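You operate a simulated robot arm through the tools that you are given. There is no shell and no other tool.

You run a simulated robot arm. Do the job below in one go: nothing can be reset, and whatever is moved stays where it is left.

JOB
Swap the left red box's black pad for the green one.
Fine: it lies in the box's drawer; the old pad goes in the blue bin; shut the drawer.

The check looks at the end state, three seconds after you hand in, the way a careful person would. Anything else that was tipped, shoved, dropped, spilled or broken makes it a failure.

ROBOT AND FRAMES
A 7-joint arm with a two-finger parallel gripper, fixed in place. Base frame: the origin is at the foot of the arm, x ahead of it, y to its left, z up. Readings come in cm, rad, newtons and seconds.
Its first joint turns from -2.304 to 2.304 rad. Payload 3.91 kg.
The tool frame sits at the grasp point between the pads (the TCP): z along the fingers, y along the line on which they close. The tips reach 3 cm beyond it. Largest opening 11 cm; finger width 2, thickness 1; the body of the gripper, 4.8 by 11.2 cm, starts 5.5 cm behind the TCP.
Orientation is that of the tool frame in the base frame, as a unit quaternion [x, y, z, w]. With the fingers straight down and closing along the base's y, the tool's x points along the base's -x, its y along +y and its z along -z.

CONTROLS
- The arm moves only by the tool apply_moves. Its argument "targets" is a list of rows, each an object (a shift or turn left out is 0, a gripper value left out holds the last) with "travel": the shift along the base's x, y, z in m, a list of three; "dr": the turn, a rotation vector about the base's x, y, z in rad, a list of three; "jaw": the closure, from 0 (fully open) to 1 (shut). In form: [{"travel": [x, y, z], "dr": [wx, wy, wz], "jaw": jaw}, ...]. A call has 1 to 20 rows; each row shifts and turns the commanded pose from where the row before left it. Rows are played at 5 a second. More than 5 cm and 0.15 rad between two rows, or a gripper value outside its range, and nothing of the call is played. Where a pose cannot be reached the arm comes as near as it can. A force on the tool above 40 N (or 10 N above the force at the start of the call, whichever is more), or a blocked arm, ends the call early, and 0.2 s more pass. Each finger travels about 10.8 cm/s and halts on what it meets, pressing with about 37 N; the grip force reading is that of the motor and also rises with nothing between the fingers. The clock runs only during rows and for 0.2 s after the last one: add rows that do not move to give the fingers time. The reply holds the time, the measured pose of the TCP, the force on the tool along the base axes, the opening and the grip force, in the units named above and with some noise, with the torque about the TCP (base axes, N m) and any sound that the robot's microphone picked up.
- Cameras (640 x 400 px; columns grow to the right, rows downward): "scene" is fixed at [5.07, -51.13, 121.48]; the picture's right is [0.71, -0.71, 0.00], its down [-0.22, -0.22, -0.95] and it looks along [0.67, 0.67, -0.31] (base axes); focal length 317 px, centre (320, 200). "wrist" rides on the gripper at [7.2, 1.7, -10.3] in the tool frame; the picture's right is [-0.23, 0.97, 0.00], its down [-0.76, -0.18, -0.62] and it looks along [-0.61, -0.14, 0.78] (tool axes); focal length 222 px, centre (320, 200). There is no depth. A picture from a camera that has moved, and an enlarged one, comes with that camera's place and axes in the base frame and with its lens. The place of the scene camera against the robot may be out by one fixed shift of up to 1.2 cm in any direction.
- capture(camera): a new picture of that camera. The clock stands still meanwhile.
- close_up(camera, box): a new picture of the part [left, top, right, bottom] of that camera's present view, enlarged. The clock stands still meanwhile.
- close_job(): hands the job in; it is judged then, once.

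Places have to be worked out from the pictures, the camera data and where the tool is seen. Open the gripper and draw the arm clear of the work before you hand the job in, unless the task says otherwise.

The tools are called after "Call:" as a command line: name --argument value ..., lists and objects as JSON in quotes. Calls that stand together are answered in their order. apply_moves: Moves the arm, as the interface text tells. Its arguments: {"type":"object","properties":{"targets":{"type":"array","items":{"type":"object","properties":{"travel":{"type":"array","items":{"type":"number"}},"dr":{"type":"array","items":{"type":"number"}},"jaw":{"type":"number"}}}}},"required":["targets"]} The other tools are called the same way: capture (camera) takes a picture; close_up (camera, box) takes an enlarged picture of a part of a camera's view; close_job () hands the job in.

At the start:

```text
time: 0.0
eef_pos: [64.54, 6.54, 96.7]
orientation: [0.001, 1.0, -0.001, 0.0]
force: [0.0, -0.4, 0.3]
wrist_torque: [-0.01, 0.02, 0.02]
gripper_width: 10.98
gripper_force: 0.0
```

scene: 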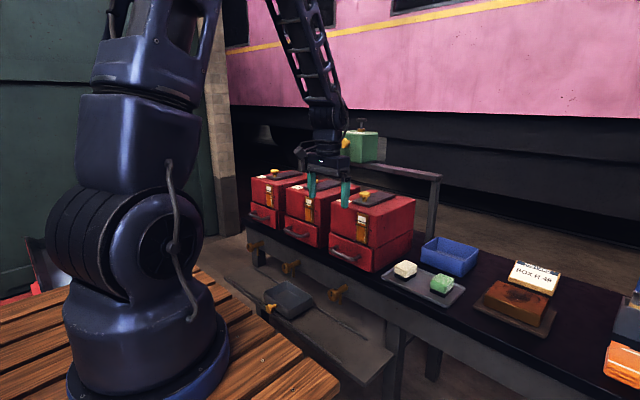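
wrist: 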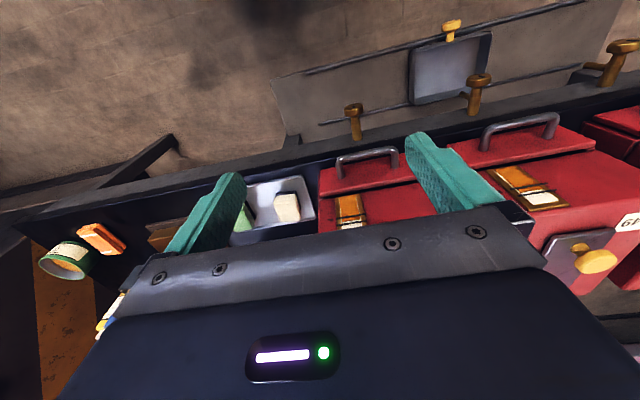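

I start by looking at the scene in more detail: the three red boxes, the pads on the tray and the blue bin.

Call:
close_up --camera "scene" --box '[230, 150, 430, 275]'

Call:
close_up --camera "scene" --box '[370, 220, 570, 345]'

Call:
close_up --camera "wrist" --box '[0, 80, 640, 400]'

```text
3.20 times, centred on (330, 212) of scene
camera zoom: at [5.07, -51.13, 121.48], right [0.71, -0.71, 0.0], down [-0.22, -0.22, -0.95], along [0.67, 0.67, -0.31], focal length 1015 px, centre (288, 160)
```

zoom: 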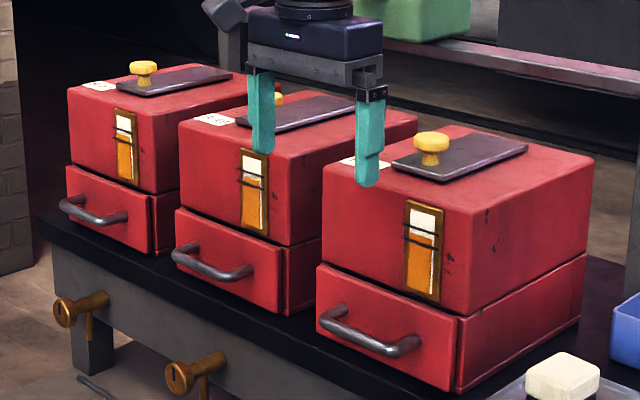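

```text
3.20 times, centred on (470, 282) of scene
camera zoom: at [5.07, -51.13, 121.48], right [0.71, -0.71, 0.0], down [-0.22, -0.22, -0.95], along [0.67, 0.67, -0.31], focal length 1015 px, centre (-160, -64)
```

zoom: 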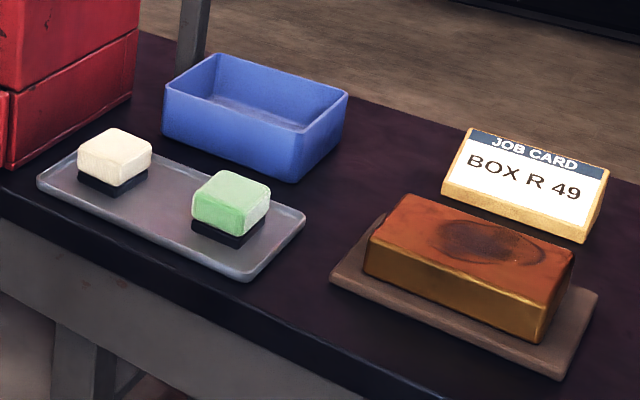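

```text
1.00 times, centred on (320, 240) of wrist (not enlarged: the box is as wide or as high as the picture)
camera zoom: at [57.31, 8.19, 106.99], right [0.23, 0.97, 0.0], down [0.76, -0.18, 0.62], along [0.61, -0.14, -0.78], focal length 222 px, centre (320, 160)
```

zoom: 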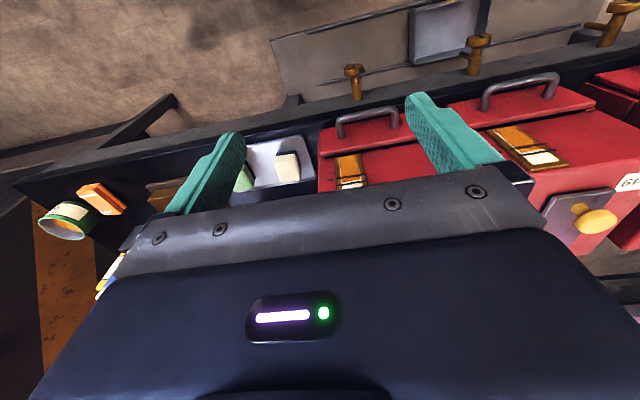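

I zoom in on the labels and on the drawers.

Call:
close_up --camera "scene" --box '[245, 165, 309, 205]'

Call:
close_up --camera "scene" --box '[280, 175, 360, 225]'

Call:
close_up --camera "scene" --box '[240, 195, 304, 235]'

Call:
close_up --camera "wrist" --box '[400, 150, 640, 300]'

Call:
close_up --camera "scene" --box '[560, 270, 640, 400]'

```text
10.00 times, centred on (277, 185) of scene
camera zoom: at [5.07, -51.13, 121.48], right [0.71, -0.71, 0.0], down [-0.22, -0.22, -0.95], along [0.67, 0.67, -0.31], focal length 3171 px, centre (750, 350)
```

zoom: 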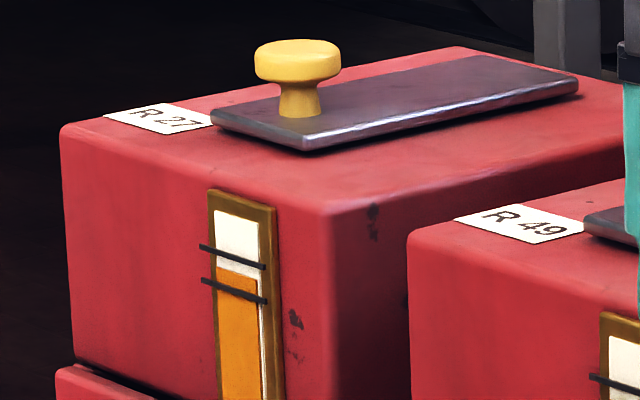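

```text
8.00 times, centred on (320, 200) of scene
camera zoom: at [5.07, -51.13, 121.48], right [0.71, -0.71, 0.0], down [-0.22, -0.22, -0.95], along [0.67, 0.67, -0.31], focal length 2537 px, centre (320, 200)
```

zoom: 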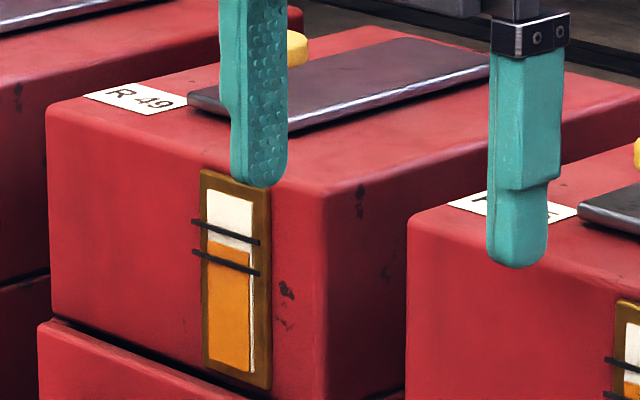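

```text
10.00 times, centred on (272, 215) of scene
camera zoom: at [5.07, -51.13, 121.48], right [0.71, -0.71, 0.0], down [-0.22, -0.22, -0.95], along [0.67, 0.67, -0.31], focal length 3171 px, centre (800, 50)
```

zoom: 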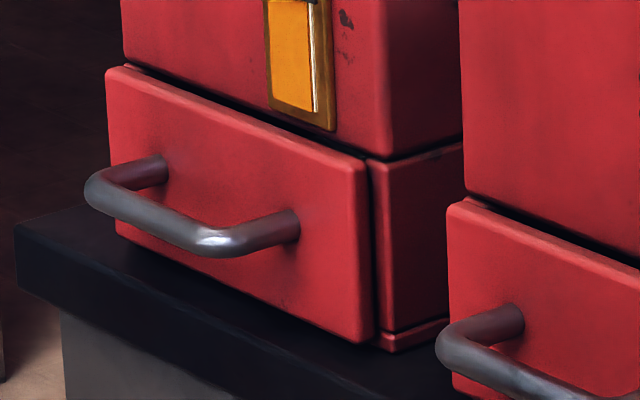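

```text
2.67 times, centred on (520, 225) of wrist
camera zoom: at [57.31, 8.19, 106.99], right [0.23, 0.97, 0.0], down [0.76, -0.18, 0.62], along [0.61, -0.14, -0.78], focal length 592 px, centre (-213, 133)
```

zoom: 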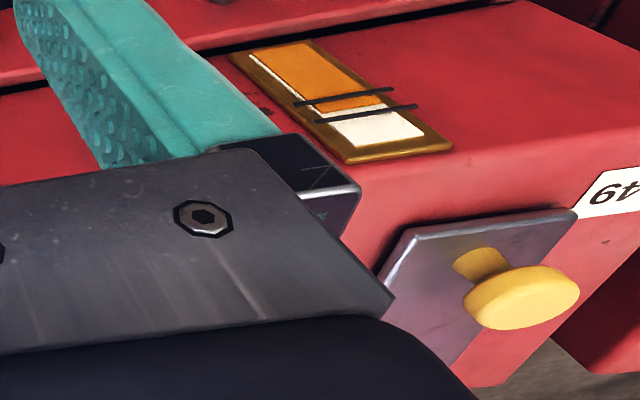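

```text
3.08 times, centred on (600, 335) of scene
camera zoom: at [5.07, -51.13, 121.48], right [0.71, -0.71, 0.0], down [-0.22, -0.22, -0.95], along [0.67, 0.67, -0.31], focal length 976 px, centre (-542, -215)
```

zoom: 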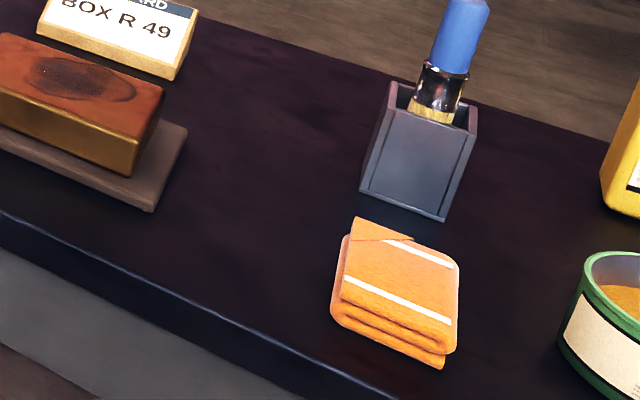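

The left box carries R 27, the middle one R 49, so the job card's "R 49" names a different box. I follow the job text: the left box, at about y = +56 cm. I judge its handle near (76, 56, 73). First I move the arm in front of and above the left box, well clear of everything, to get a better look.

Call:
apply_moves --targets '[{"travel": [-0.005, 0.038, 0.003], "jaw": 0}, {"travel": [-0.005, 0.038, 0.003]}, {"travel": [-0.005, 0.038, 0.003]}, {"travel": [-0.005, 0.038, 0.003]}, {"travel": [-0.005, 0.038, 0.003]}, {"travel": [-0.005, 0.038, 0.003]}, {"travel": [-0.005, 0.038, 0.003]}, {"travel": [-0.005, 0.038, 0.003]}, {"travel": [-0.005, 0.038, 0.003]}, {"travel": [-0.005, 0.038, 0.003]}, {"travel": [-0.005, 0.038, 0.003]}, {"travel": [0, 0.038, 0]}, {"travel": [0, 0.038, 0]}, {"travel": [0, 0, 0]}]'

```text
time: 3.0
eef_pos: [59.02, 56.03, 100.07]
orientation: [0.001, 1.0, 0.0, 0.001]
force: [0.1, -0.5, 0.4]
wrist_torque: [0.04, 0.0, 0.0]
gripper_width: 10.99
gripper_force: 0.0
```

The arm is at (59, 56, 100). I look through both cameras at the left box.

Call:
capture --camera "wrist"

Call:
close_up --camera "scene" --box '[200, 110, 360, 210]'

Call:
close_up --camera "scene" --box '[230, 160, 326, 240]'

```text
taken
camera wrist: at [51.84, 57.64, 110.34], right [0.23, 0.97, 0.0], down [0.76, -0.18, 0.62], along [0.61, -0.14, -0.78], focal length 222 px, centre (320, 200)
```

wrist: 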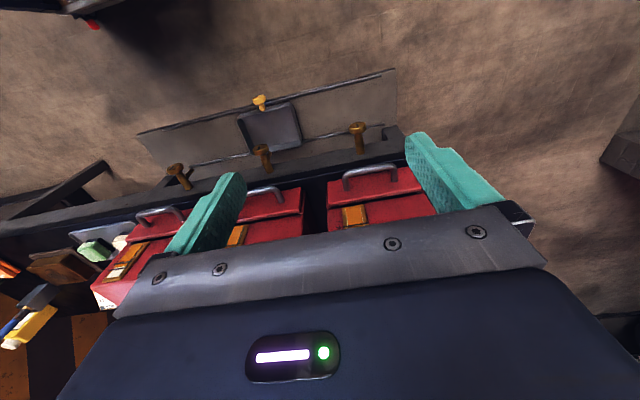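

```text
4.00 times, centred on (280, 160) of scene
camera zoom: at [5.07, -51.13, 121.48], right [0.71, -0.71, 0.0], down [-0.22, -0.22, -0.95], along [0.67, 0.67, -0.31], focal length 1268 px, centre (480, 360)
```

zoom: 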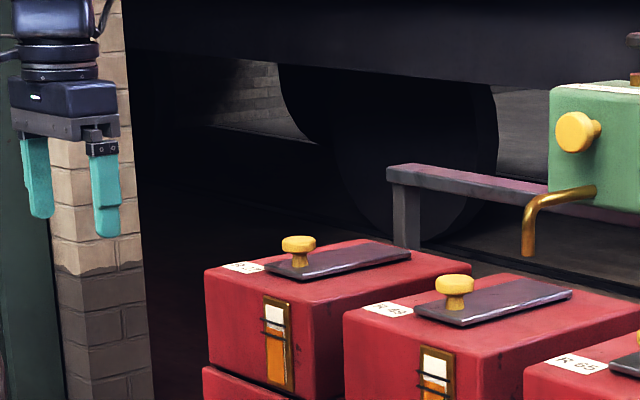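

```text
5.00 times, centred on (278, 200) of scene
camera zoom: at [5.07, -51.13, 121.48], right [0.71, -0.71, 0.0], down [-0.22, -0.22, -0.95], along [0.67, 0.67, -0.31], focal length 1586 px, centre (530, 200)
```

zoom: 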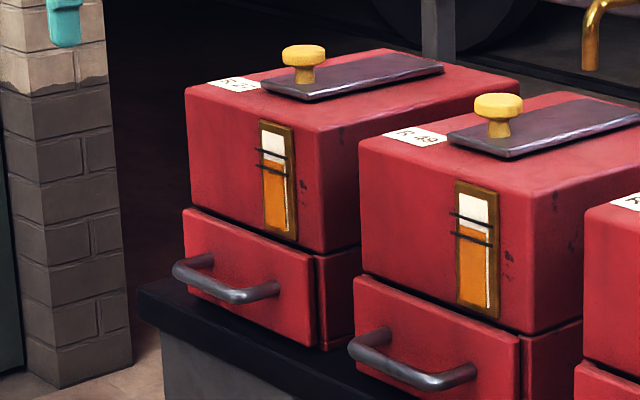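

I zoom the wrist view on the left box to locate its handle exactly.

Call:
close_up --camera "wrist" --box '[230, 130, 440, 260]'

```text
3.05 times, centred on (335, 195) of wrist
camera zoom: at [51.84, 57.64, 110.34], right [0.23, 0.97, 0.0], down [0.76, -0.18, 0.62], along [0.61, -0.14, -0.78], focal length 677 px, centre (274, 215)
```

zoom: 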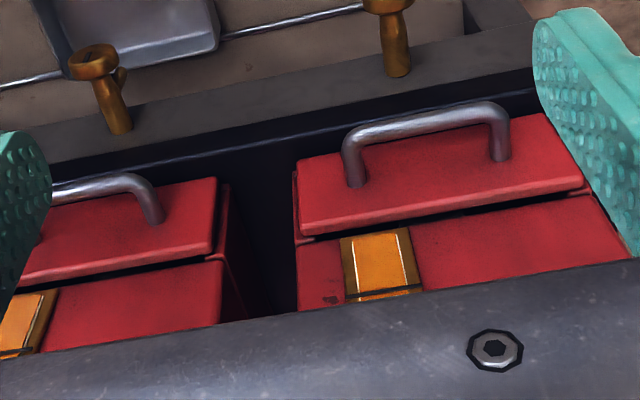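

Triangulating both views, the handle bar of the left box is near (78, 62, 71), about 10 cm long and standing about 4 cm off the drawer front. It needs a tilted grasp with the jaw closing in the x–z plane. I turn the tool 90° about z, then tilt it forward by 0.7 rad, still high up in free space.

Call:
apply_moves --targets '[{"dr": [0, 0, 0.1428]}, {"dr": [0, 0, 0.1428]}, {"dr": [0, 0, 0.1428]}, {"dr": [0, 0, 0.1428]}, {"dr": [0, 0, 0.1428]}, {"dr": [0, 0, 0.1428]}, {"dr": [0, 0, 0.1428]}, {"dr": [0, 0, 0.1428]}, {"dr": [0, 0, 0.1428]}, {"dr": [0, 0, 0.1428]}, {"dr": [0, 0, 0.1428]}, {"dr": [0, -0.14, 0]}, {"dr": [0, -0.14, 0]}, {"dr": [0, -0.14, 0]}, {"dr": [0, -0.14, 0]}, {"dr": [0, -0.14, 0]}, {"travel": [0, 0, 0]}]'

```text
time: 6.6
eef_pos: [58.92, 55.97, 100.02]
orientation: [-0.663, 0.665, -0.243, 0.244]
force: [1.3, -0.4, 0.7]
wrist_torque: [0.02, -0.01, 0.0]
gripper_width: 10.99
gripper_force: 0.1
```

The orientation is reached exactly. I move to a stand-off at about (66, 62, 84) in front of the left drawer, narrow the jaw to about 4.4 cm and look again.

Call:
apply_moves --targets '[{"travel": [0.0142, 0.012, -0.032], "jaw": 0.6}, {"travel": [0.0142, 0.012, -0.032]}, {"travel": [0.0142, 0.012, -0.032]}, {"travel": [0.0142, 0.012, -0.032]}, {"travel": [0.0142, 0.012, -0.032]}, {"travel": [0, 0, 0]}]'

Call:
capture --camera "wrist"

Call:
close_up --camera "scene" --box '[210, 150, 306, 230]'

```text
time: 8.0
eef_pos: [66.17, 62.03, 84.14]
orientation: [0.664, -0.664, 0.243, -0.244]
force: [0.4, 0.6, 0.1]
wrist_torque: [0.01, -0.03, 0.0]
gripper_width: 4.43
gripper_force: 0.0
```

```text
taken
camera wrist: at [58.12, 54.7, 90.88], right [-0.74, 0.23, -0.63], down [-0.27, 0.76, 0.59], along [0.61, 0.61, -0.51], focal length 222 px, centre (320, 200)
```

wrist: 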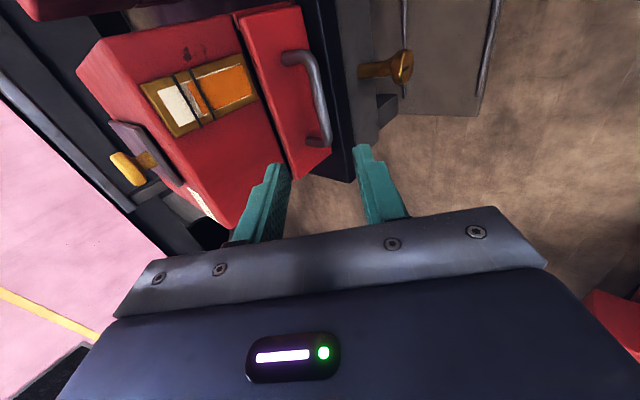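

```text
5.00 times, centred on (258, 190) of scene
camera zoom: at [5.07, -51.13, 121.48], right [0.71, -0.71, 0.0], down [-0.22, -0.22, -0.95], along [0.67, 0.67, -0.31], focal length 1586 px, centre (630, 250)
```

zoom: 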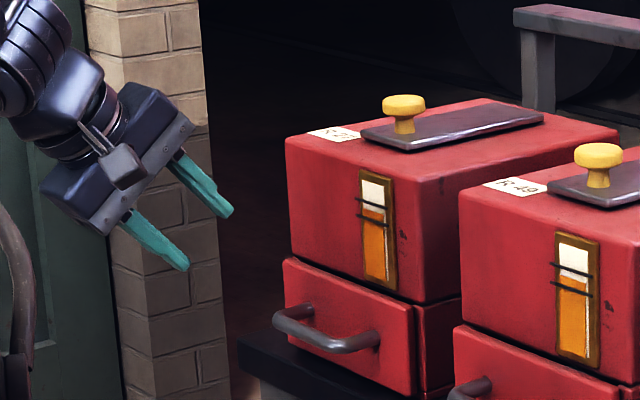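

I zoom the wrist view on the handle for an accurate position.

Call:
close_up --camera "wrist" --box '[224, 20, 384, 180]'

```text
2.50 times, centred on (304, 100) of wrist
camera zoom: at [58.12, 54.7, 90.88], right [-0.74, 0.23, -0.63], down [-0.27, 0.76, 0.59], along [0.61, 0.61, -0.51], focal length 555 px, centre (360, 450)
```

zoom: 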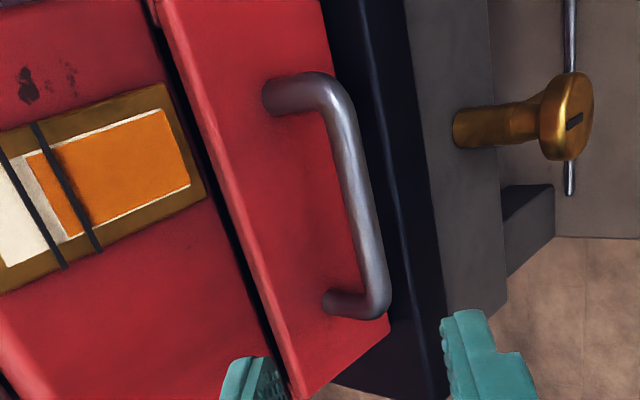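

Both wrist views intersect at about (77.2, 61.5, 70.7) for the bar centre. I advance along the tool axis to about 6 cm short of it and check again.

Call:
apply_moves --targets '[{"travel": [0.0204, -0.0018, -0.0256]}, {"travel": [0.0204, -0.0018, -0.0256]}, {"travel": [0.0204, -0.0018, -0.0256]}, {"travel": [0, 0, 0]}]'

Call:
capture --camera "wrist"

Call:
close_up --camera "scene" --box '[226, 180, 290, 230]'

```text
time: 9.0
eef_pos: [72.29, 61.52, 76.2]
orientation: [-0.664, 0.665, -0.243, 0.242]
force: [-0.3, -0.1, 0.7]
wrist_torque: [0.01, 0.02, -0.01]
gripper_width: 4.38
gripper_force: 0.0
```

```text
taken
camera wrist: at [64.43, 54.33, 83.04], right [-0.74, 0.23, -0.63], down [-0.26, 0.76, 0.59], along [0.61, 0.61, -0.51], focal length 222 px, centre (320, 200)
```

wrist: 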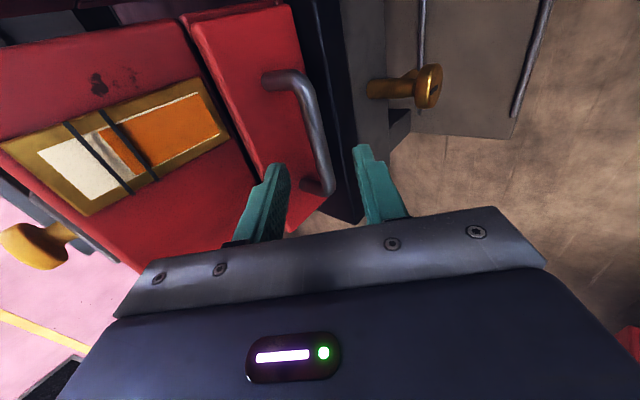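

```text
8.00 times, centred on (258, 205) of scene
camera zoom: at [5.07, -51.13, 121.48], right [0.71, -0.71, 0.0], down [-0.22, -0.22, -0.95], along [0.67, 0.67, -0.31], focal length 2537 px, centre (816, 160)
```

zoom: 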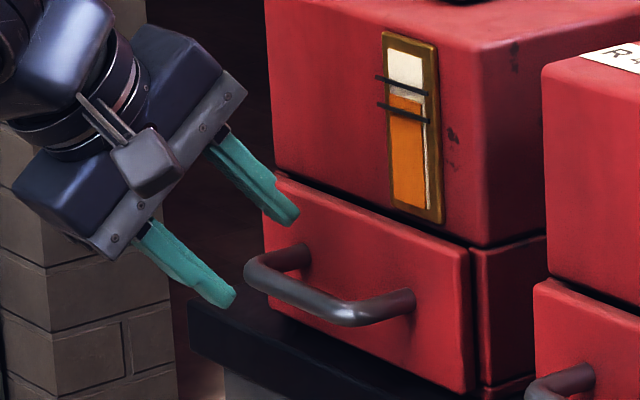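

I zoom in on both views to check the bar against the fingers.

Call:
close_up --camera "wrist" --box '[230, 60, 410, 240]'

```text
2.22 times, centred on (320, 150) of wrist
camera zoom: at [64.43, 54.33, 83.04], right [-0.74, 0.23, -0.63], down [-0.26, 0.76, 0.59], along [0.61, 0.61, -0.51], focal length 494 px, centre (320, 311)
```

zoom: 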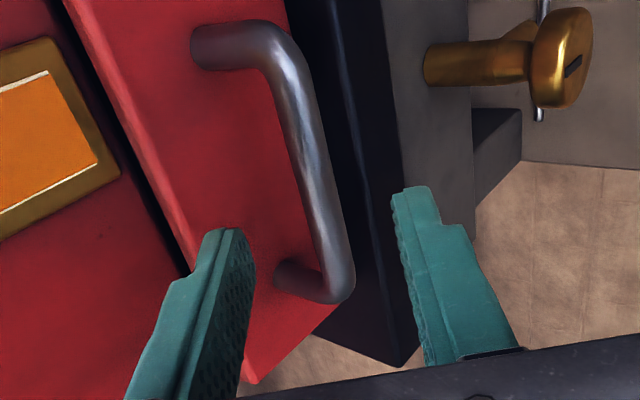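

The bar runs between the two fingertips in the picture, and it again computes to about (77.1, 61.3, 70.8). I narrow the jaw to 3.6 cm and advance 6 cm along the tool axis so that the bar sits between the pads.

Call:
apply_moves --targets '[{"travel": [0, 0, 0], "jaw": 0.67}, {"travel": [0.013, 0, -0.0153]}, {"travel": [0.013, 0, -0.0153]}, {"travel": [0.013, 0, -0.0153]}, {"travel": [0, 0, 0]}]'

Call:
close_up --camera "wrist" --box '[200, 60, 420, 240]'

Call:
close_up --camera "scene" --box '[226, 185, 290, 235]'

```text
time: 10.2
eef_pos: [76.28, 61.59, 71.65]
orientation: [0.664, -0.664, 0.242, -0.243]
force: [0.7, 0.3, -0.2]
wrist_torque: [0.0, -0.01, 0.01]
gripper_width: 3.62
gripper_force: 0.1
```

```text
2.22 times, centred on (310, 150) of wrist
camera zoom: at [68.29, 54.14, 78.44], right [-0.74, 0.23, -0.63], down [-0.27, 0.76, 0.59], along [0.61, 0.61, -0.51], focal length 494 px, centre (342, 311)
```

zoom: 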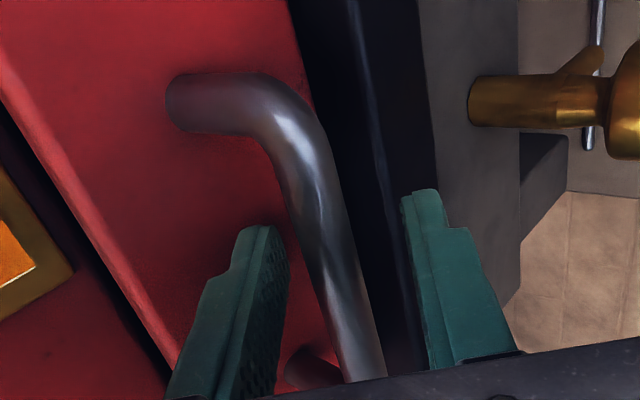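

```text
8.00 times, centred on (258, 210) of scene
camera zoom: at [5.07, -51.13, 121.48], right [0.71, -0.71, 0.0], down [-0.22, -0.22, -0.95], along [0.67, 0.67, -0.31], focal length 2537 px, centre (816, 120)
```

zoom: 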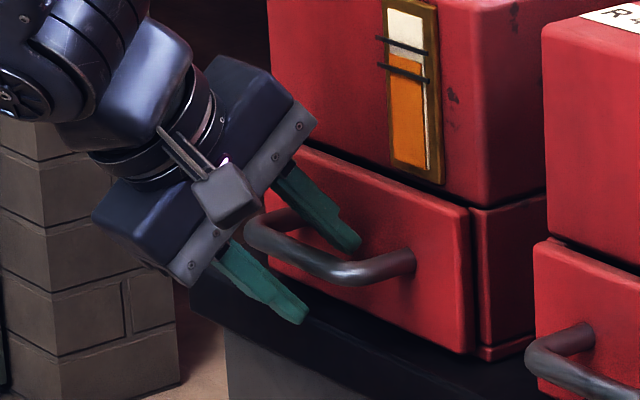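

The bar lies between the pads with one finger behind it. I close the jaw on it.

Call:
apply_moves --targets '[{"jaw": 0.85}, {"jaw": 0.95}, {"jaw": 1.0}, {"jaw": 1.0}, {"jaw": 1.0}]'

Call:
close_up --camera "scene" --box '[226, 185, 290, 235]'

```text
time: 11.4
eef_pos: [76.25, 61.41, 71.93]
orientation: [-0.664, 0.664, -0.242, 0.244]
force: [3.0, -0.6, 18.4]
wrist_torque: [-0.65, -0.14, 0.35]
gripper_width: 1.4
gripper_force: 45.3
```

```text
8.00 times, centred on (258, 210) of scene
camera zoom: at [5.07, -51.13, 121.48], right [0.71, -0.71, 0.0], down [-0.22, -0.22, -0.95], along [0.67, 0.67, -0.31], focal length 2537 px, centre (816, 120)
```

zoom: 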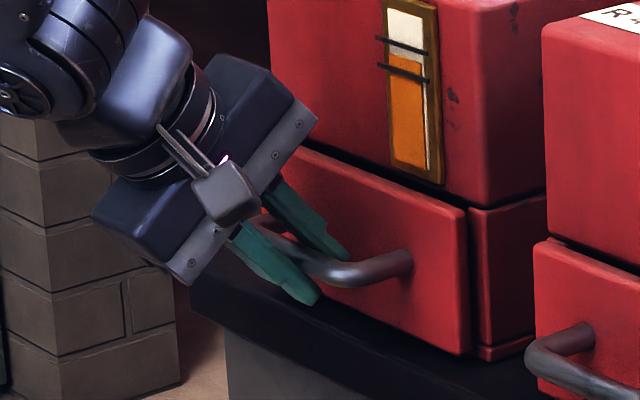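

The bar is held (1.4 cm between the pads), with an 18 N upward reaction. I ease the command up 0.3 cm and begin pulling slowly along −x.

Call:
apply_moves --targets '[{"travel": [0, 0, 0.003]}, {"travel": [-0.005, 0, 0]}, {"travel": [-0.005, 0, 0]}, {"travel": [-0.01, 0, 0]}, {"travel": [0, 0, 0]}]'

Call:
close_up --camera "scene" --box '[226, 175, 306, 235]'

```text
time: 12.6
eef_pos: [74.02, 61.5, 71.76]
orientation: [0.665, -0.664, 0.241, -0.24]
force: [-1.8, 4.5, -23.0]
wrist_torque: [0.16, 0.13, 0.83]
gripper_width: 1.37
gripper_force: 45.4
```

```text
6.67 times, centred on (266, 205) of scene
camera zoom: at [5.07, -51.13, 121.48], right [0.71, -0.71, 0.0], down [-0.22, -0.22, -0.95], along [0.67, 0.67, -0.31], focal length 2114 px, centre (680, 167)
```

zoom: 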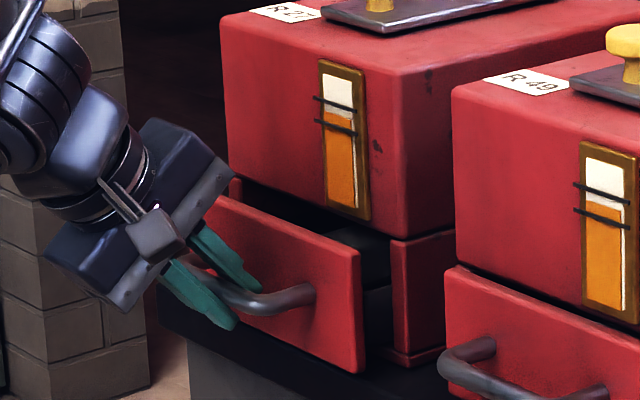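

The drawer slides out with the box steady. I correct the command down 0.2 cm and pull a further 8 cm.

Call:
apply_moves --targets '[{"travel": [-0.005, 0, -0.002]}, {"travel": [-0.015, 0, 0]}, {"travel": [-0.02, 0, 0]}, {"travel": [-0.02, 0, 0]}, {"travel": [-0.02, 0, 0]}, {"travel": [0, 0, 0]}]'

Call:
close_up --camera "scene" --box '[210, 165, 306, 240]'

Call:
capture --camera "wrist"

```text
time: 14.0
eef_pos: [66.05, 61.42, 71.88]
orientation: [-0.663, 0.665, -0.242, 0.243]
force: [-2.6, -8.1, -9.6]
wrist_torque: [-0.68, 0.07, 0.34]
gripper_width: 1.37
gripper_force: 44.5
```

```text
5.33 times, centred on (258, 202) of scene
camera zoom: at [5.07, -51.13, 121.48], right [0.71, -0.71, 0.0], down [-0.22, -0.22, -0.95], along [0.67, 0.67, -0.31], focal length 1691 px, centre (651, 187)
```

zoom: 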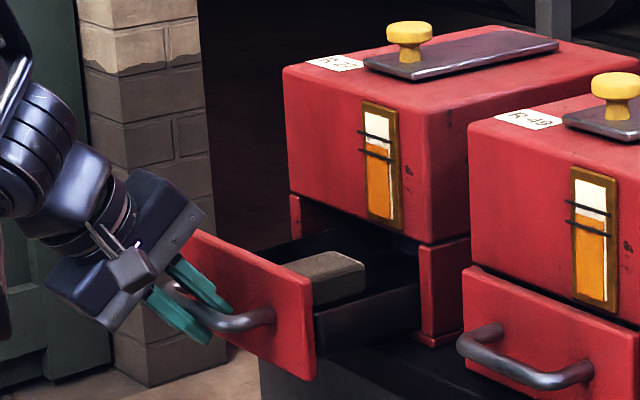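

```text
taken
camera wrist: at [58.21, 54.15, 78.58], right [-0.74, 0.23, -0.63], down [-0.26, 0.76, 0.59], along [0.61, 0.61, -0.51], focal length 222 px, centre (320, 200)
```

wrist: 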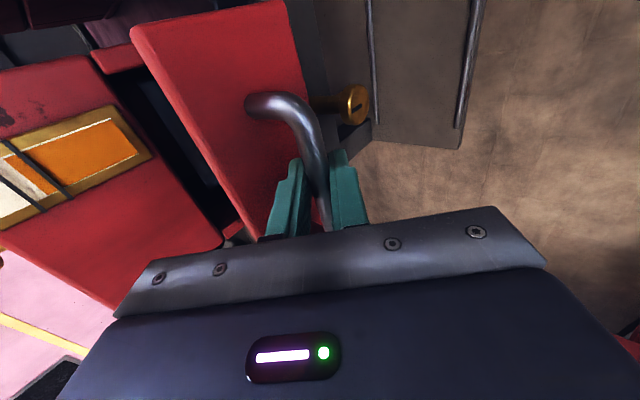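

The drawer is about 10 cm out and a dark pad is visible right behind its front. I zoom in to see where it lies and how much room there is.

Call:
close_up --camera "scene" --box '[238, 195, 292, 238]'

```text
9.30 times, centred on (265, 216) of scene
camera zoom: at [5.07, -51.13, 121.48], right [0.71, -0.71, 0.0], down [-0.22, -0.22, -0.95], along [0.67, 0.67, -0.31], focal length 2950 px, centre (832, 46)
```

zoom: 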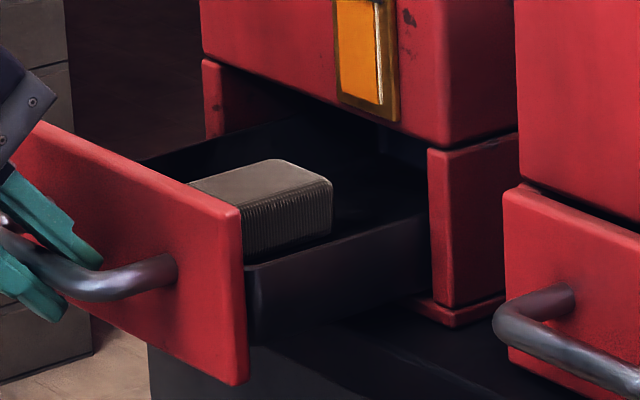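

The pad lies directly behind the drawer front, roughly 6 cm long in x, and the box front is only about 7 cm behind its centre. I pull about 3 cm more, slowly, to gain room for the gripper body.

Call:
apply_moves --targets '[{"travel": [-0.006, 0.0, -0.001]}, {"travel": [-0.008, 0, 0]}, {"travel": [-0.008, 0, 0]}, {"travel": [-0.008, 0, 0]}, {"travel": [0, 0, 0]}]'

Call:
close_up --camera "scene" --box '[230, 190, 294, 240]'

```text
time: 15.2
eef_pos: [63.04, 61.45, 71.77]
orientation: [-0.663, 0.665, -0.242, 0.243]
force: [-0.7, -11.4, 2.9]
wrist_torque: [-0.65, 0.0, 0.31]
gripper_width: 1.37
gripper_force: 45.0
```

```text
8.00 times, centred on (262, 215) of scene
camera zoom: at [5.07, -51.13, 121.48], right [0.71, -0.71, 0.0], down [-0.22, -0.22, -0.95], along [0.67, 0.67, -0.31], focal length 2537 px, centre (784, 80)
```

zoom: 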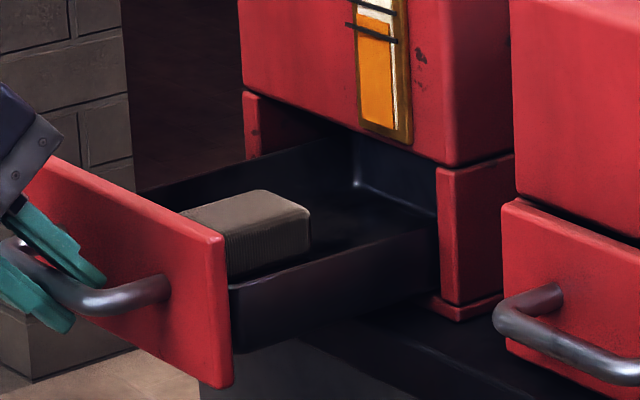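

The drawer's rear wall is now in sight under the box front, so I stop here (13 cm out). I open the jaw to 3.6 cm and back out along the tool axis.

Call:
apply_moves --targets '[{"jaw": 0.85}, {"jaw": 0.67}, {"jaw": 0.67}, {"jaw": 0.67}]'

Call:
close_up --camera "scene" --box '[210, 190, 290, 240]'

```text
time: 16.2
eef_pos: [63.17, 61.43, 71.75]
orientation: [0.665, -0.664, 0.243, -0.242]
force: [-0.5, -0.6, -1.2]
wrist_torque: [0.01, -0.03, 0.02]
gripper_width: 3.63
gripper_force: 0.1
```

```text
8.00 times, centred on (250, 215) of scene
camera zoom: at [5.07, -51.13, 121.48], right [0.71, -0.71, 0.0], down [-0.22, -0.22, -0.95], along [0.67, 0.67, -0.31], focal length 2537 px, centre (880, 80)
```

zoom: 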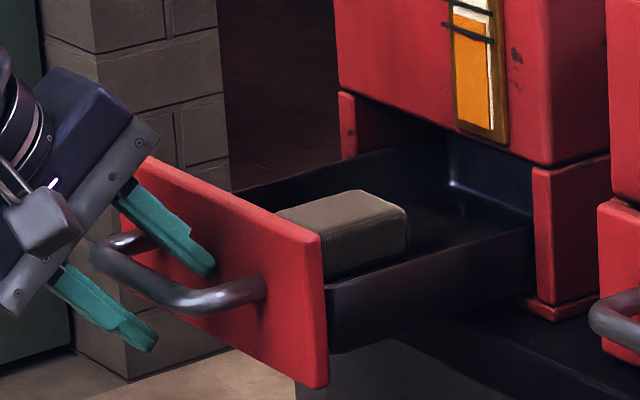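

The fingers are free of the bar. I retreat along the tool axis, then rise.

Call:
apply_moves --targets '[{"travel": [-0.0215, 0, 0.0255]}, {"travel": [-0.0215, 0, 0.0255]}, {"travel": [-0.0215, 0, 0.0255]}, {"travel": [0, 0, 0.04]}, {"travel": [0, 0, 0.04]}, {"travel": [0, 0, 0.04]}, {"travel": [0, 0, 0.04]}, {"travel": [0, 0, 0]}]'

```text
time: 18.0
eef_pos: [56.77, 61.35, 95.7]
orientation: [-0.664, 0.664, -0.243, 0.243]
force: [0.0, -0.6, -0.1]
wrist_torque: [0.04, 0.01, -0.04]
gripper_width: 3.62
gripper_force: 0.0
```

The tool is clear and high. I turn it back to straight down with the jaw closing along y and open it.

Call:
apply_moves --targets '[{"dr": [0, 0.14, 0], "jaw": 0}, {"dr": [0, 0.14, 0]}, {"dr": [0, 0.14, 0]}, {"dr": [0, 0.14, 0]}, {"dr": [0, 0.14, 0]}, {"dr": [0, 0, -0.1428]}, {"dr": [0, 0, -0.1428]}, {"dr": [0, 0, -0.1428]}, {"dr": [0, 0, -0.1428]}, {"dr": [0, 0, -0.1428]}, {"dr": [0, 0, -0.1428]}, {"dr": [0, 0, -0.1428]}, {"dr": [0, 0, -0.1428]}, {"dr": [0, 0, -0.1428]}, {"dr": [0, 0, -0.1428]}, {"dr": [0, 0, -0.1428]}, {"travel": [0, 0, 0]}]'

Call:
capture --camera "wrist"

Call:
capture --camera "scene"

```text
time: 21.6
eef_pos: [56.66, 61.4, 95.3]
orientation: [0.001, 1.0, 0.0, 0.0]
force: [-0.4, -0.7, 0.3]
wrist_torque: [0.03, 0.02, 0.01]
gripper_width: 11.02
gripper_force: 0.1
```

```text
taken
camera wrist: at [49.48, 63.15, 105.66], right [0.23, 0.97, 0.0], down [0.76, -0.18, 0.62], along [0.61, -0.14, -0.78], focal length 222 px, centre (320, 200)
```

wrist: 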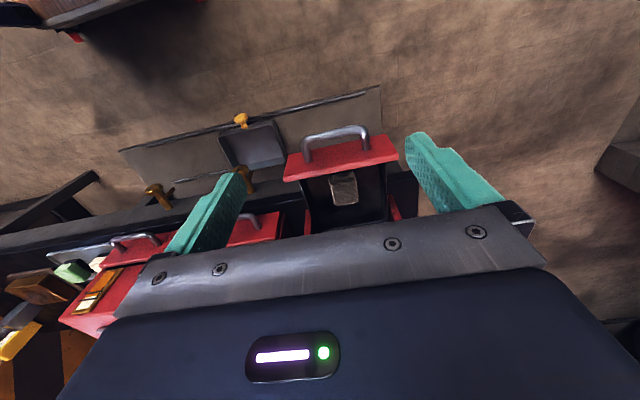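

```text
taken
```

scene: 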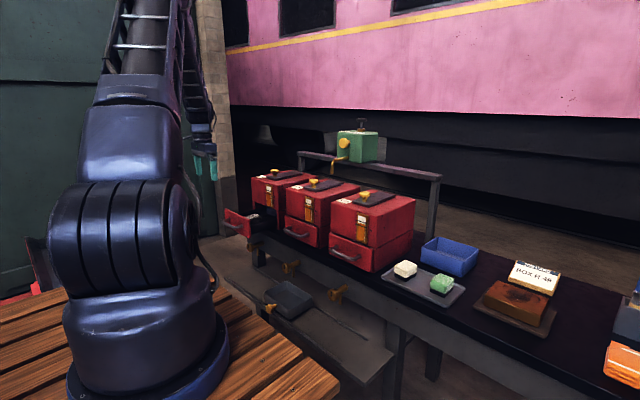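

I zoom the wrist view on the open drawer to measure the pad.

Call:
close_up --camera "wrist" --box '[270, 110, 430, 230]'

```text
3.33 times, centred on (350, 170) of wrist
camera zoom: at [49.48, 63.15, 105.66], right [0.23, 0.97, 0.0], down [0.76, -0.18, 0.62], along [0.61, -0.14, -0.78], focal length 740 px, centre (220, 300)
```

zoom: 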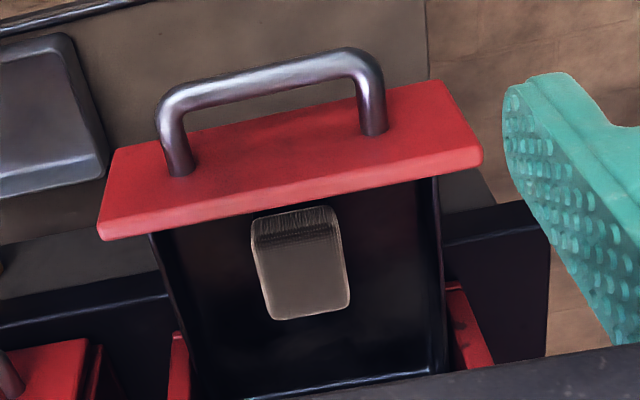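

Pad top computes to about (75, 61–62, 71). The drawer handle checks at x ≈ 64 as expected. I move above the pad at z ≈ 86 and look straight down at it.

Call:
apply_moves --targets '[{"travel": [0.036, 0, -0.015]}, {"travel": [0.036, 0, -0.015]}, {"travel": [0.036, 0, -0.02]}, {"travel": [0.036, 0, -0.02]}, {"travel": [0.036, 0, -0.02]}, {"travel": [0, 0, 0]}]'

Call:
capture --camera "wrist"

Call:
close_up --camera "scene" --box '[210, 165, 306, 240]'

```text
time: 23.0
eef_pos: [74.6, 61.46, 86.28]
orientation: [0.0, 1.0, 0.0, 0.0]
force: [0.1, -0.3, 0.5]
wrist_torque: [-0.03, -0.03, -0.01]
gripper_width: 10.99
gripper_force: 0.0
```

```text
taken
camera wrist: at [67.49, 63.07, 96.56], right [0.23, 0.97, 0.0], down [0.76, -0.18, 0.62], along [0.61, -0.14, -0.78], focal length 222 px, centre (320, 200)
```

wrist: 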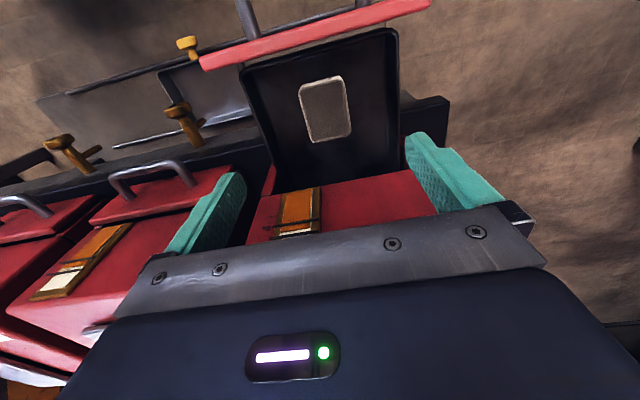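

```text
5.33 times, centred on (258, 202) of scene
camera zoom: at [5.07, -51.13, 121.48], right [0.71, -0.71, 0.0], down [-0.22, -0.22, -0.95], along [0.67, 0.67, -0.31], focal length 1691 px, centre (651, 187)
```

zoom: 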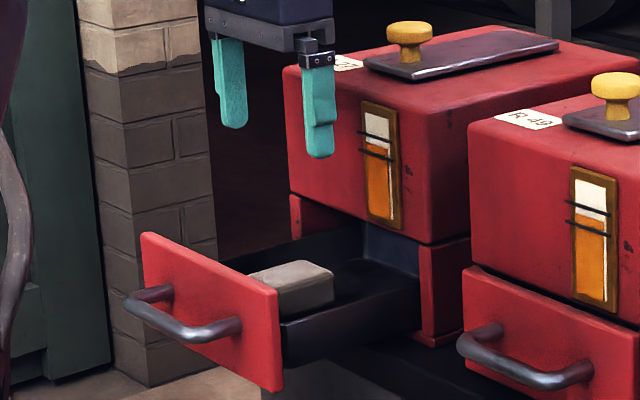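

The pad is nearly under the gripper. I zoom the wrist view for its exact outline.

Call:
close_up --camera "wrist" --box '[230, 30, 430, 200]'

Call:
close_up --camera "scene" --box '[230, 200, 290, 240]'

```text
2.35 times, centred on (330, 115) of wrist
camera zoom: at [67.49, 63.07, 96.56], right [0.23, 0.97, 0.0], down [0.76, -0.18, 0.62], along [0.61, -0.14, -0.78], focal length 523 px, centre (296, 400)
```

zoom: 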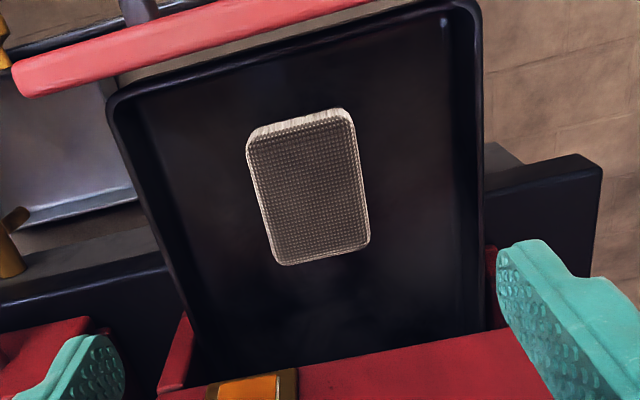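

```text
10.00 times, centred on (260, 220) of scene
camera zoom: at [5.07, -51.13, 121.48], right [0.71, -0.71, 0.0], down [-0.22, -0.22, -0.95], along [0.67, 0.67, -0.31], focal length 3171 px, centre (920, 0)
```

zoom: 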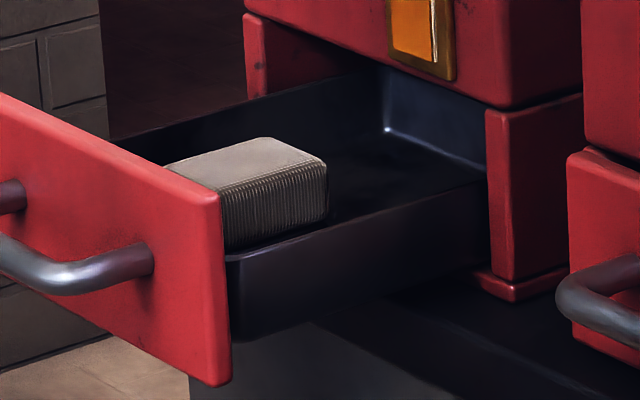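

Both views now agree: the pad's top centre is about (75.3, 62.0, 71.6), about 4.7 cm wide in y, 5.7 cm in x and about 2.6 cm high, aligned with the axes. I line up over it and descend to z = 76.

Call:
apply_moves --targets '[{"travel": [0.006, 0.005, -0.01]}, {"travel": [0, 0, -0.03]}, {"travel": [0, 0, -0.03]}, {"travel": [0, 0, -0.03]}, {"travel": [0, 0, 0], "jaw": 0.25}, {"travel": [0, 0, 0]}]'

Call:
capture --camera "wrist"

Call:
close_up --camera "scene" --box '[226, 190, 290, 240]'

```text
time: 24.4
eef_pos: [75.48, 61.81, 76.34]
orientation: [0.0, 1.0, 0.0, 0.0]
force: [-0.6, 0.3, 0.0]
wrist_torque: [0.02, 0.04, -0.03]
gripper_width: 8.23
gripper_force: 0.2
```

```text
taken
camera wrist: at [68.21, 63.35, 86.66], right [0.23, 0.97, 0.0], down [0.76, -0.18, 0.62], along [0.61, -0.14, -0.78], focal length 222 px, centre (320, 200)
```

wrist: 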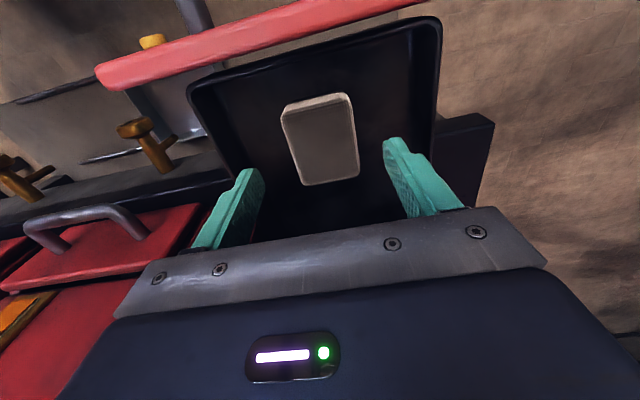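

```text
8.00 times, centred on (258, 215) of scene
camera zoom: at [5.07, -51.13, 121.48], right [0.71, -0.71, 0.0], down [-0.22, -0.22, -0.95], along [0.67, 0.67, -0.31], focal length 2537 px, centre (816, 80)
```

zoom: 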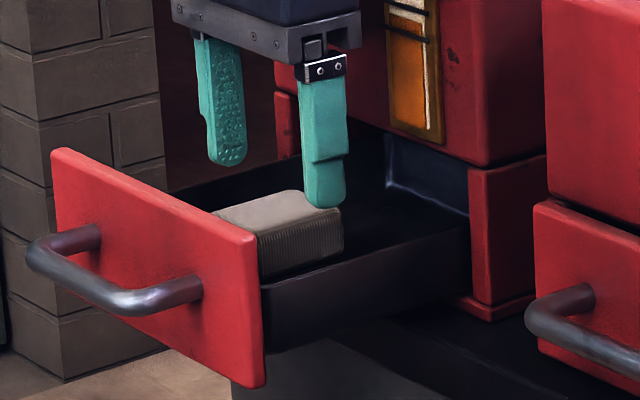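

The pads straddle the old pad well; I shift 0.5 cm back in x and lower to z ≈ 72.7 in small steps, watching the force.

Call:
apply_moves --targets '[{"travel": [-0.005, 0.001, -0.008]}, {"travel": [0, 0, -0.01]}, {"travel": [0, 0, -0.01]}, {"travel": [0, 0, -0.008]}, {"travel": [0, 0, 0]}]'

Call:
close_up --camera "scene" --box '[226, 190, 290, 240]'

Call:
close_up --camera "wrist" --box '[180, 60, 460, 240]'

```text
time: 25.6
eef_pos: [74.84, 62.02, 72.82]
orientation: [0.001, 1.0, 0.0, 0.0]
force: [0.7, 0.5, 0.7]
wrist_torque: [0.02, -0.02, 0.0]
gripper_width: 8.24
gripper_force: 0.0
```

```text
8.00 times, centred on (258, 215) of scene
camera zoom: at [5.07, -51.13, 121.48], right [0.71, -0.71, 0.0], down [-0.22, -0.22, -0.95], along [0.67, 0.67, -0.31], focal length 2537 px, centre (816, 80)
```

zoom: 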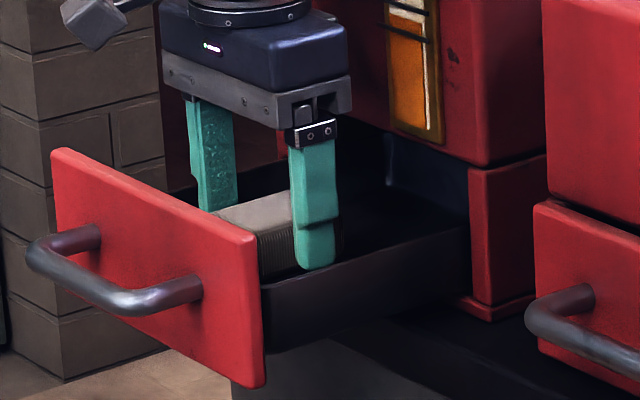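

```text
2.22 times, centred on (320, 150) of wrist
camera zoom: at [67.58, 63.7, 83.18], right [0.23, 0.97, 0.0], down [0.76, -0.18, 0.62], along [0.61, -0.14, -0.78], focal length 494 px, centre (320, 311)
```

zoom: 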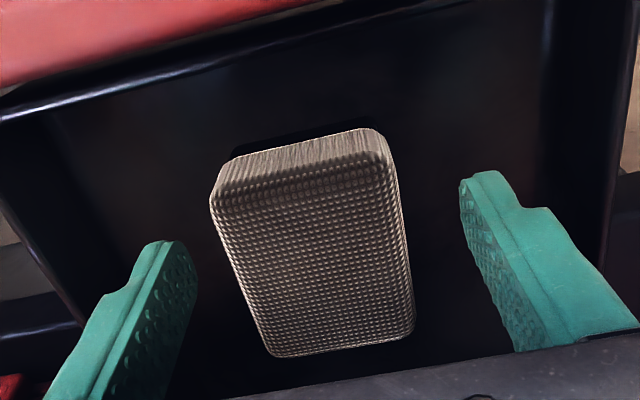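

The fingers flank the pad with the tips close to the drawer floor. I close on it.

Call:
apply_moves --targets '[{"jaw": 0.45}, {"jaw": 0.6}, {"jaw": 0.8}, {"jaw": 1.0}, {"jaw": 1.0}]'

Call:
close_up --camera "wrist" --box '[180, 60, 460, 240]'

```text
time: 26.8
eef_pos: [74.78, 62.16, 72.92]
orientation: [0.0, 1.0, 0.0, 0.001]
force: [0.3, 1.2, 1.5]
wrist_torque: [0.1, 0.02, 0.01]
gripper_width: 4.94
gripper_force: 37.2
```

```text
2.22 times, centred on (320, 150) of wrist
camera zoom: at [67.58, 63.7, 83.19], right [0.23, 0.97, 0.0], down [0.76, -0.18, 0.62], along [0.61, -0.14, -0.78], focal length 494 px, centre (320, 311)
```

zoom: 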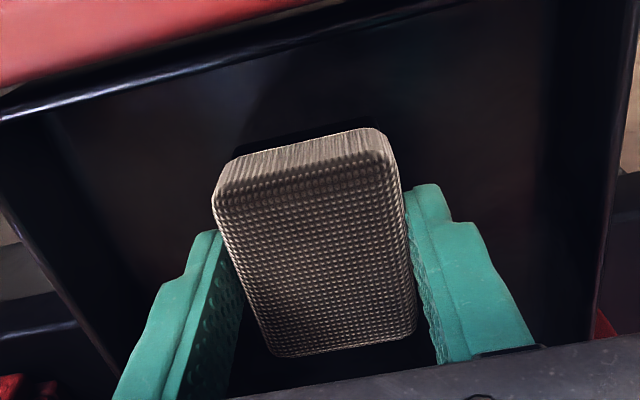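

It's held at 4.94 cm. I lift straight up slowly and check.

Call:
apply_moves --targets '[{"travel": [0, 0, 0.01]}, {"travel": [0, 0, 0.02]}, {"travel": [0, 0, 0.03]}, {"travel": [0, 0, 0.03]}, {"travel": [0, 0, 0.03]}, {"travel": [0, 0, 0]}]'

Call:
close_up --camera "scene" --box '[210, 165, 306, 240]'

Call:
close_up --camera "wrist" --box '[180, 60, 460, 240]'

```text
time: 28.2
eef_pos: [74.9, 61.94, 84.74]
orientation: [0.0, 1.0, 0.0, 0.001]
force: [-0.7, -0.4, -1.3]
wrist_torque: [0.01, 0.01, 0.02]
gripper_width: 0.01
gripper_force: 36.9
```

```text
5.33 times, centred on (258, 202) of scene
camera zoom: at [5.07, -51.13, 121.48], right [0.71, -0.71, 0.0], down [-0.22, -0.22, -0.95], along [0.67, 0.67, -0.31], focal length 1691 px, centre (651, 187)
```

zoom: 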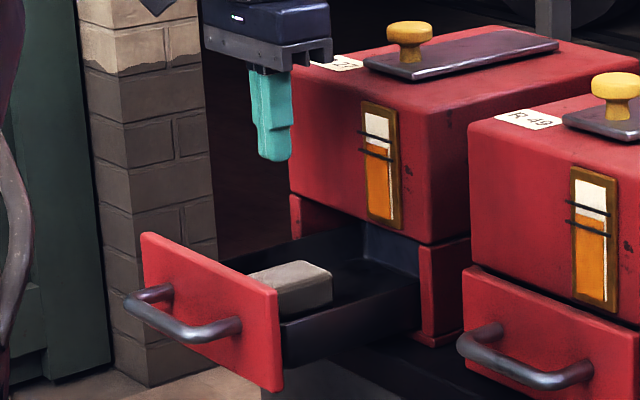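

```text
2.22 times, centred on (320, 150) of wrist
camera zoom: at [67.62, 63.65, 94.94], right [0.23, 0.97, 0.0], down [0.76, -0.18, 0.62], along [0.61, -0.14, -0.78], focal length 494 px, centre (320, 311)
```

zoom: 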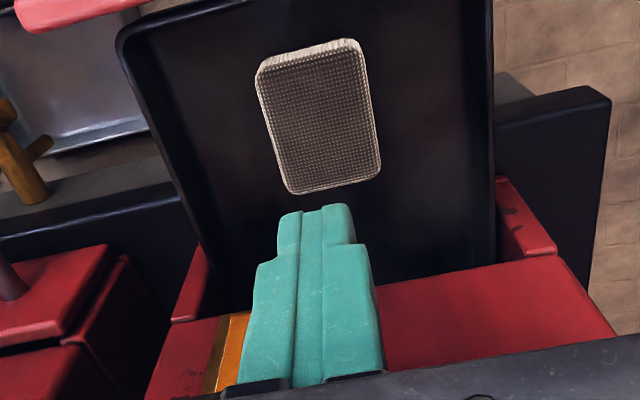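

The pad slipped out of the grip and stayed in place in the drawer; the tips were probably only on its upper rim. I reopen and go deeper this time, feeling for the drawer floor.

Call:
apply_moves --targets '[{"jaw": 0.3}, {"jaw": 0.3}, {"travel": [0.001, 0, -0.03]}, {"travel": [0, 0, -0.03]}, {"travel": [0, 0, -0.03]}, {"travel": [0, 0, -0.02]}, {"travel": [0, 0, -0.008]}, {"travel": [0, 0, -0.004]}, {"travel": [0, 0, 0]}]'

Call:
close_up --camera "wrist" --box '[180, 60, 460, 240]'

Call:
close_up --camera "scene" --box '[230, 200, 290, 240]'

```text
time: 30.2
eef_pos: [75.08, 62.09, 72.57]
orientation: [0.0, 1.0, 0.0, 0.0]
force: [-0.1, 0.9, 0.1]
wrist_torque: [-0.03, 0.0, 0.0]
gripper_width: 7.68
gripper_force: 0.0
```

```text
2.22 times, centred on (320, 150) of wrist
camera zoom: at [67.79, 63.67, 82.79], right [0.23, 0.97, 0.0], down [0.76, -0.18, 0.62], along [0.61, -0.14, -0.78], focal length 494 px, centre (320, 311)
```

zoom: 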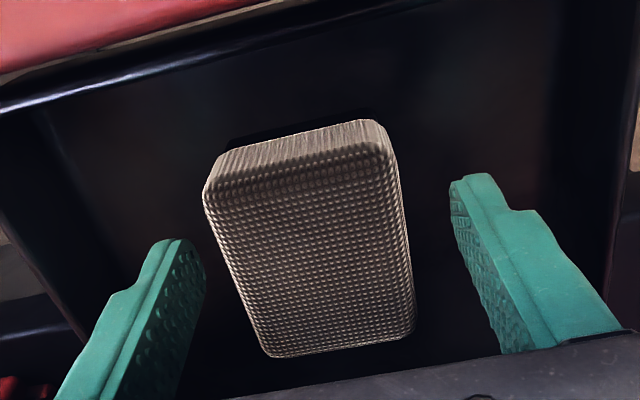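

```text
10.00 times, centred on (260, 220) of scene
camera zoom: at [5.07, -51.13, 121.48], right [0.71, -0.71, 0.0], down [-0.22, -0.22, -0.95], along [0.67, 0.67, -0.31], focal length 3171 px, centre (920, 0)
```

zoom: 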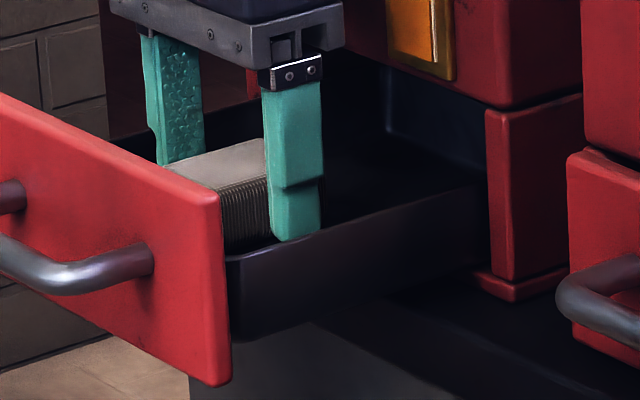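

Using the measured 4.94 cm width as a scale, the pad's top is at about z = 70.75, lower than I had assumed, so the first grip only held the rim. I lower further in small steps, aiming for the tips about 0.4 cm above the drawer floor.

Call:
apply_moves --targets '[{"travel": [0.003, 0, -0.003]}, {"travel": [0, 0, -0.003]}, {"travel": [0, 0, -0.002]}, {"travel": [0, 0, 0]}]'

Call:
close_up --camera "scene" --box '[230, 200, 290, 240]'

```text
time: 31.2
eef_pos: [75.23, 62.09, 71.75]
orientation: [-0.001, 1.0, 0.0, 0.0]
force: [-0.2, 0.0, -0.2]
wrist_torque: [0.0, -0.03, -0.01]
gripper_width: 7.71
gripper_force: 0.0
```

```text
10.00 times, centred on (260, 220) of scene
camera zoom: at [5.07, -51.13, 121.48], right [0.71, -0.71, 0.0], down [-0.22, -0.22, -0.95], along [0.67, 0.67, -0.31], focal length 3171 px, centre (920, 0)
```

zoom: 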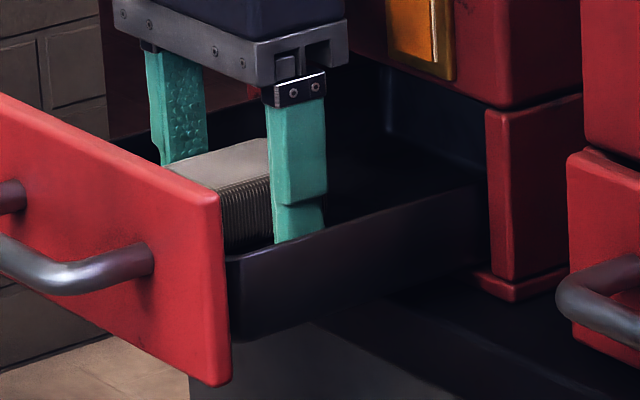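

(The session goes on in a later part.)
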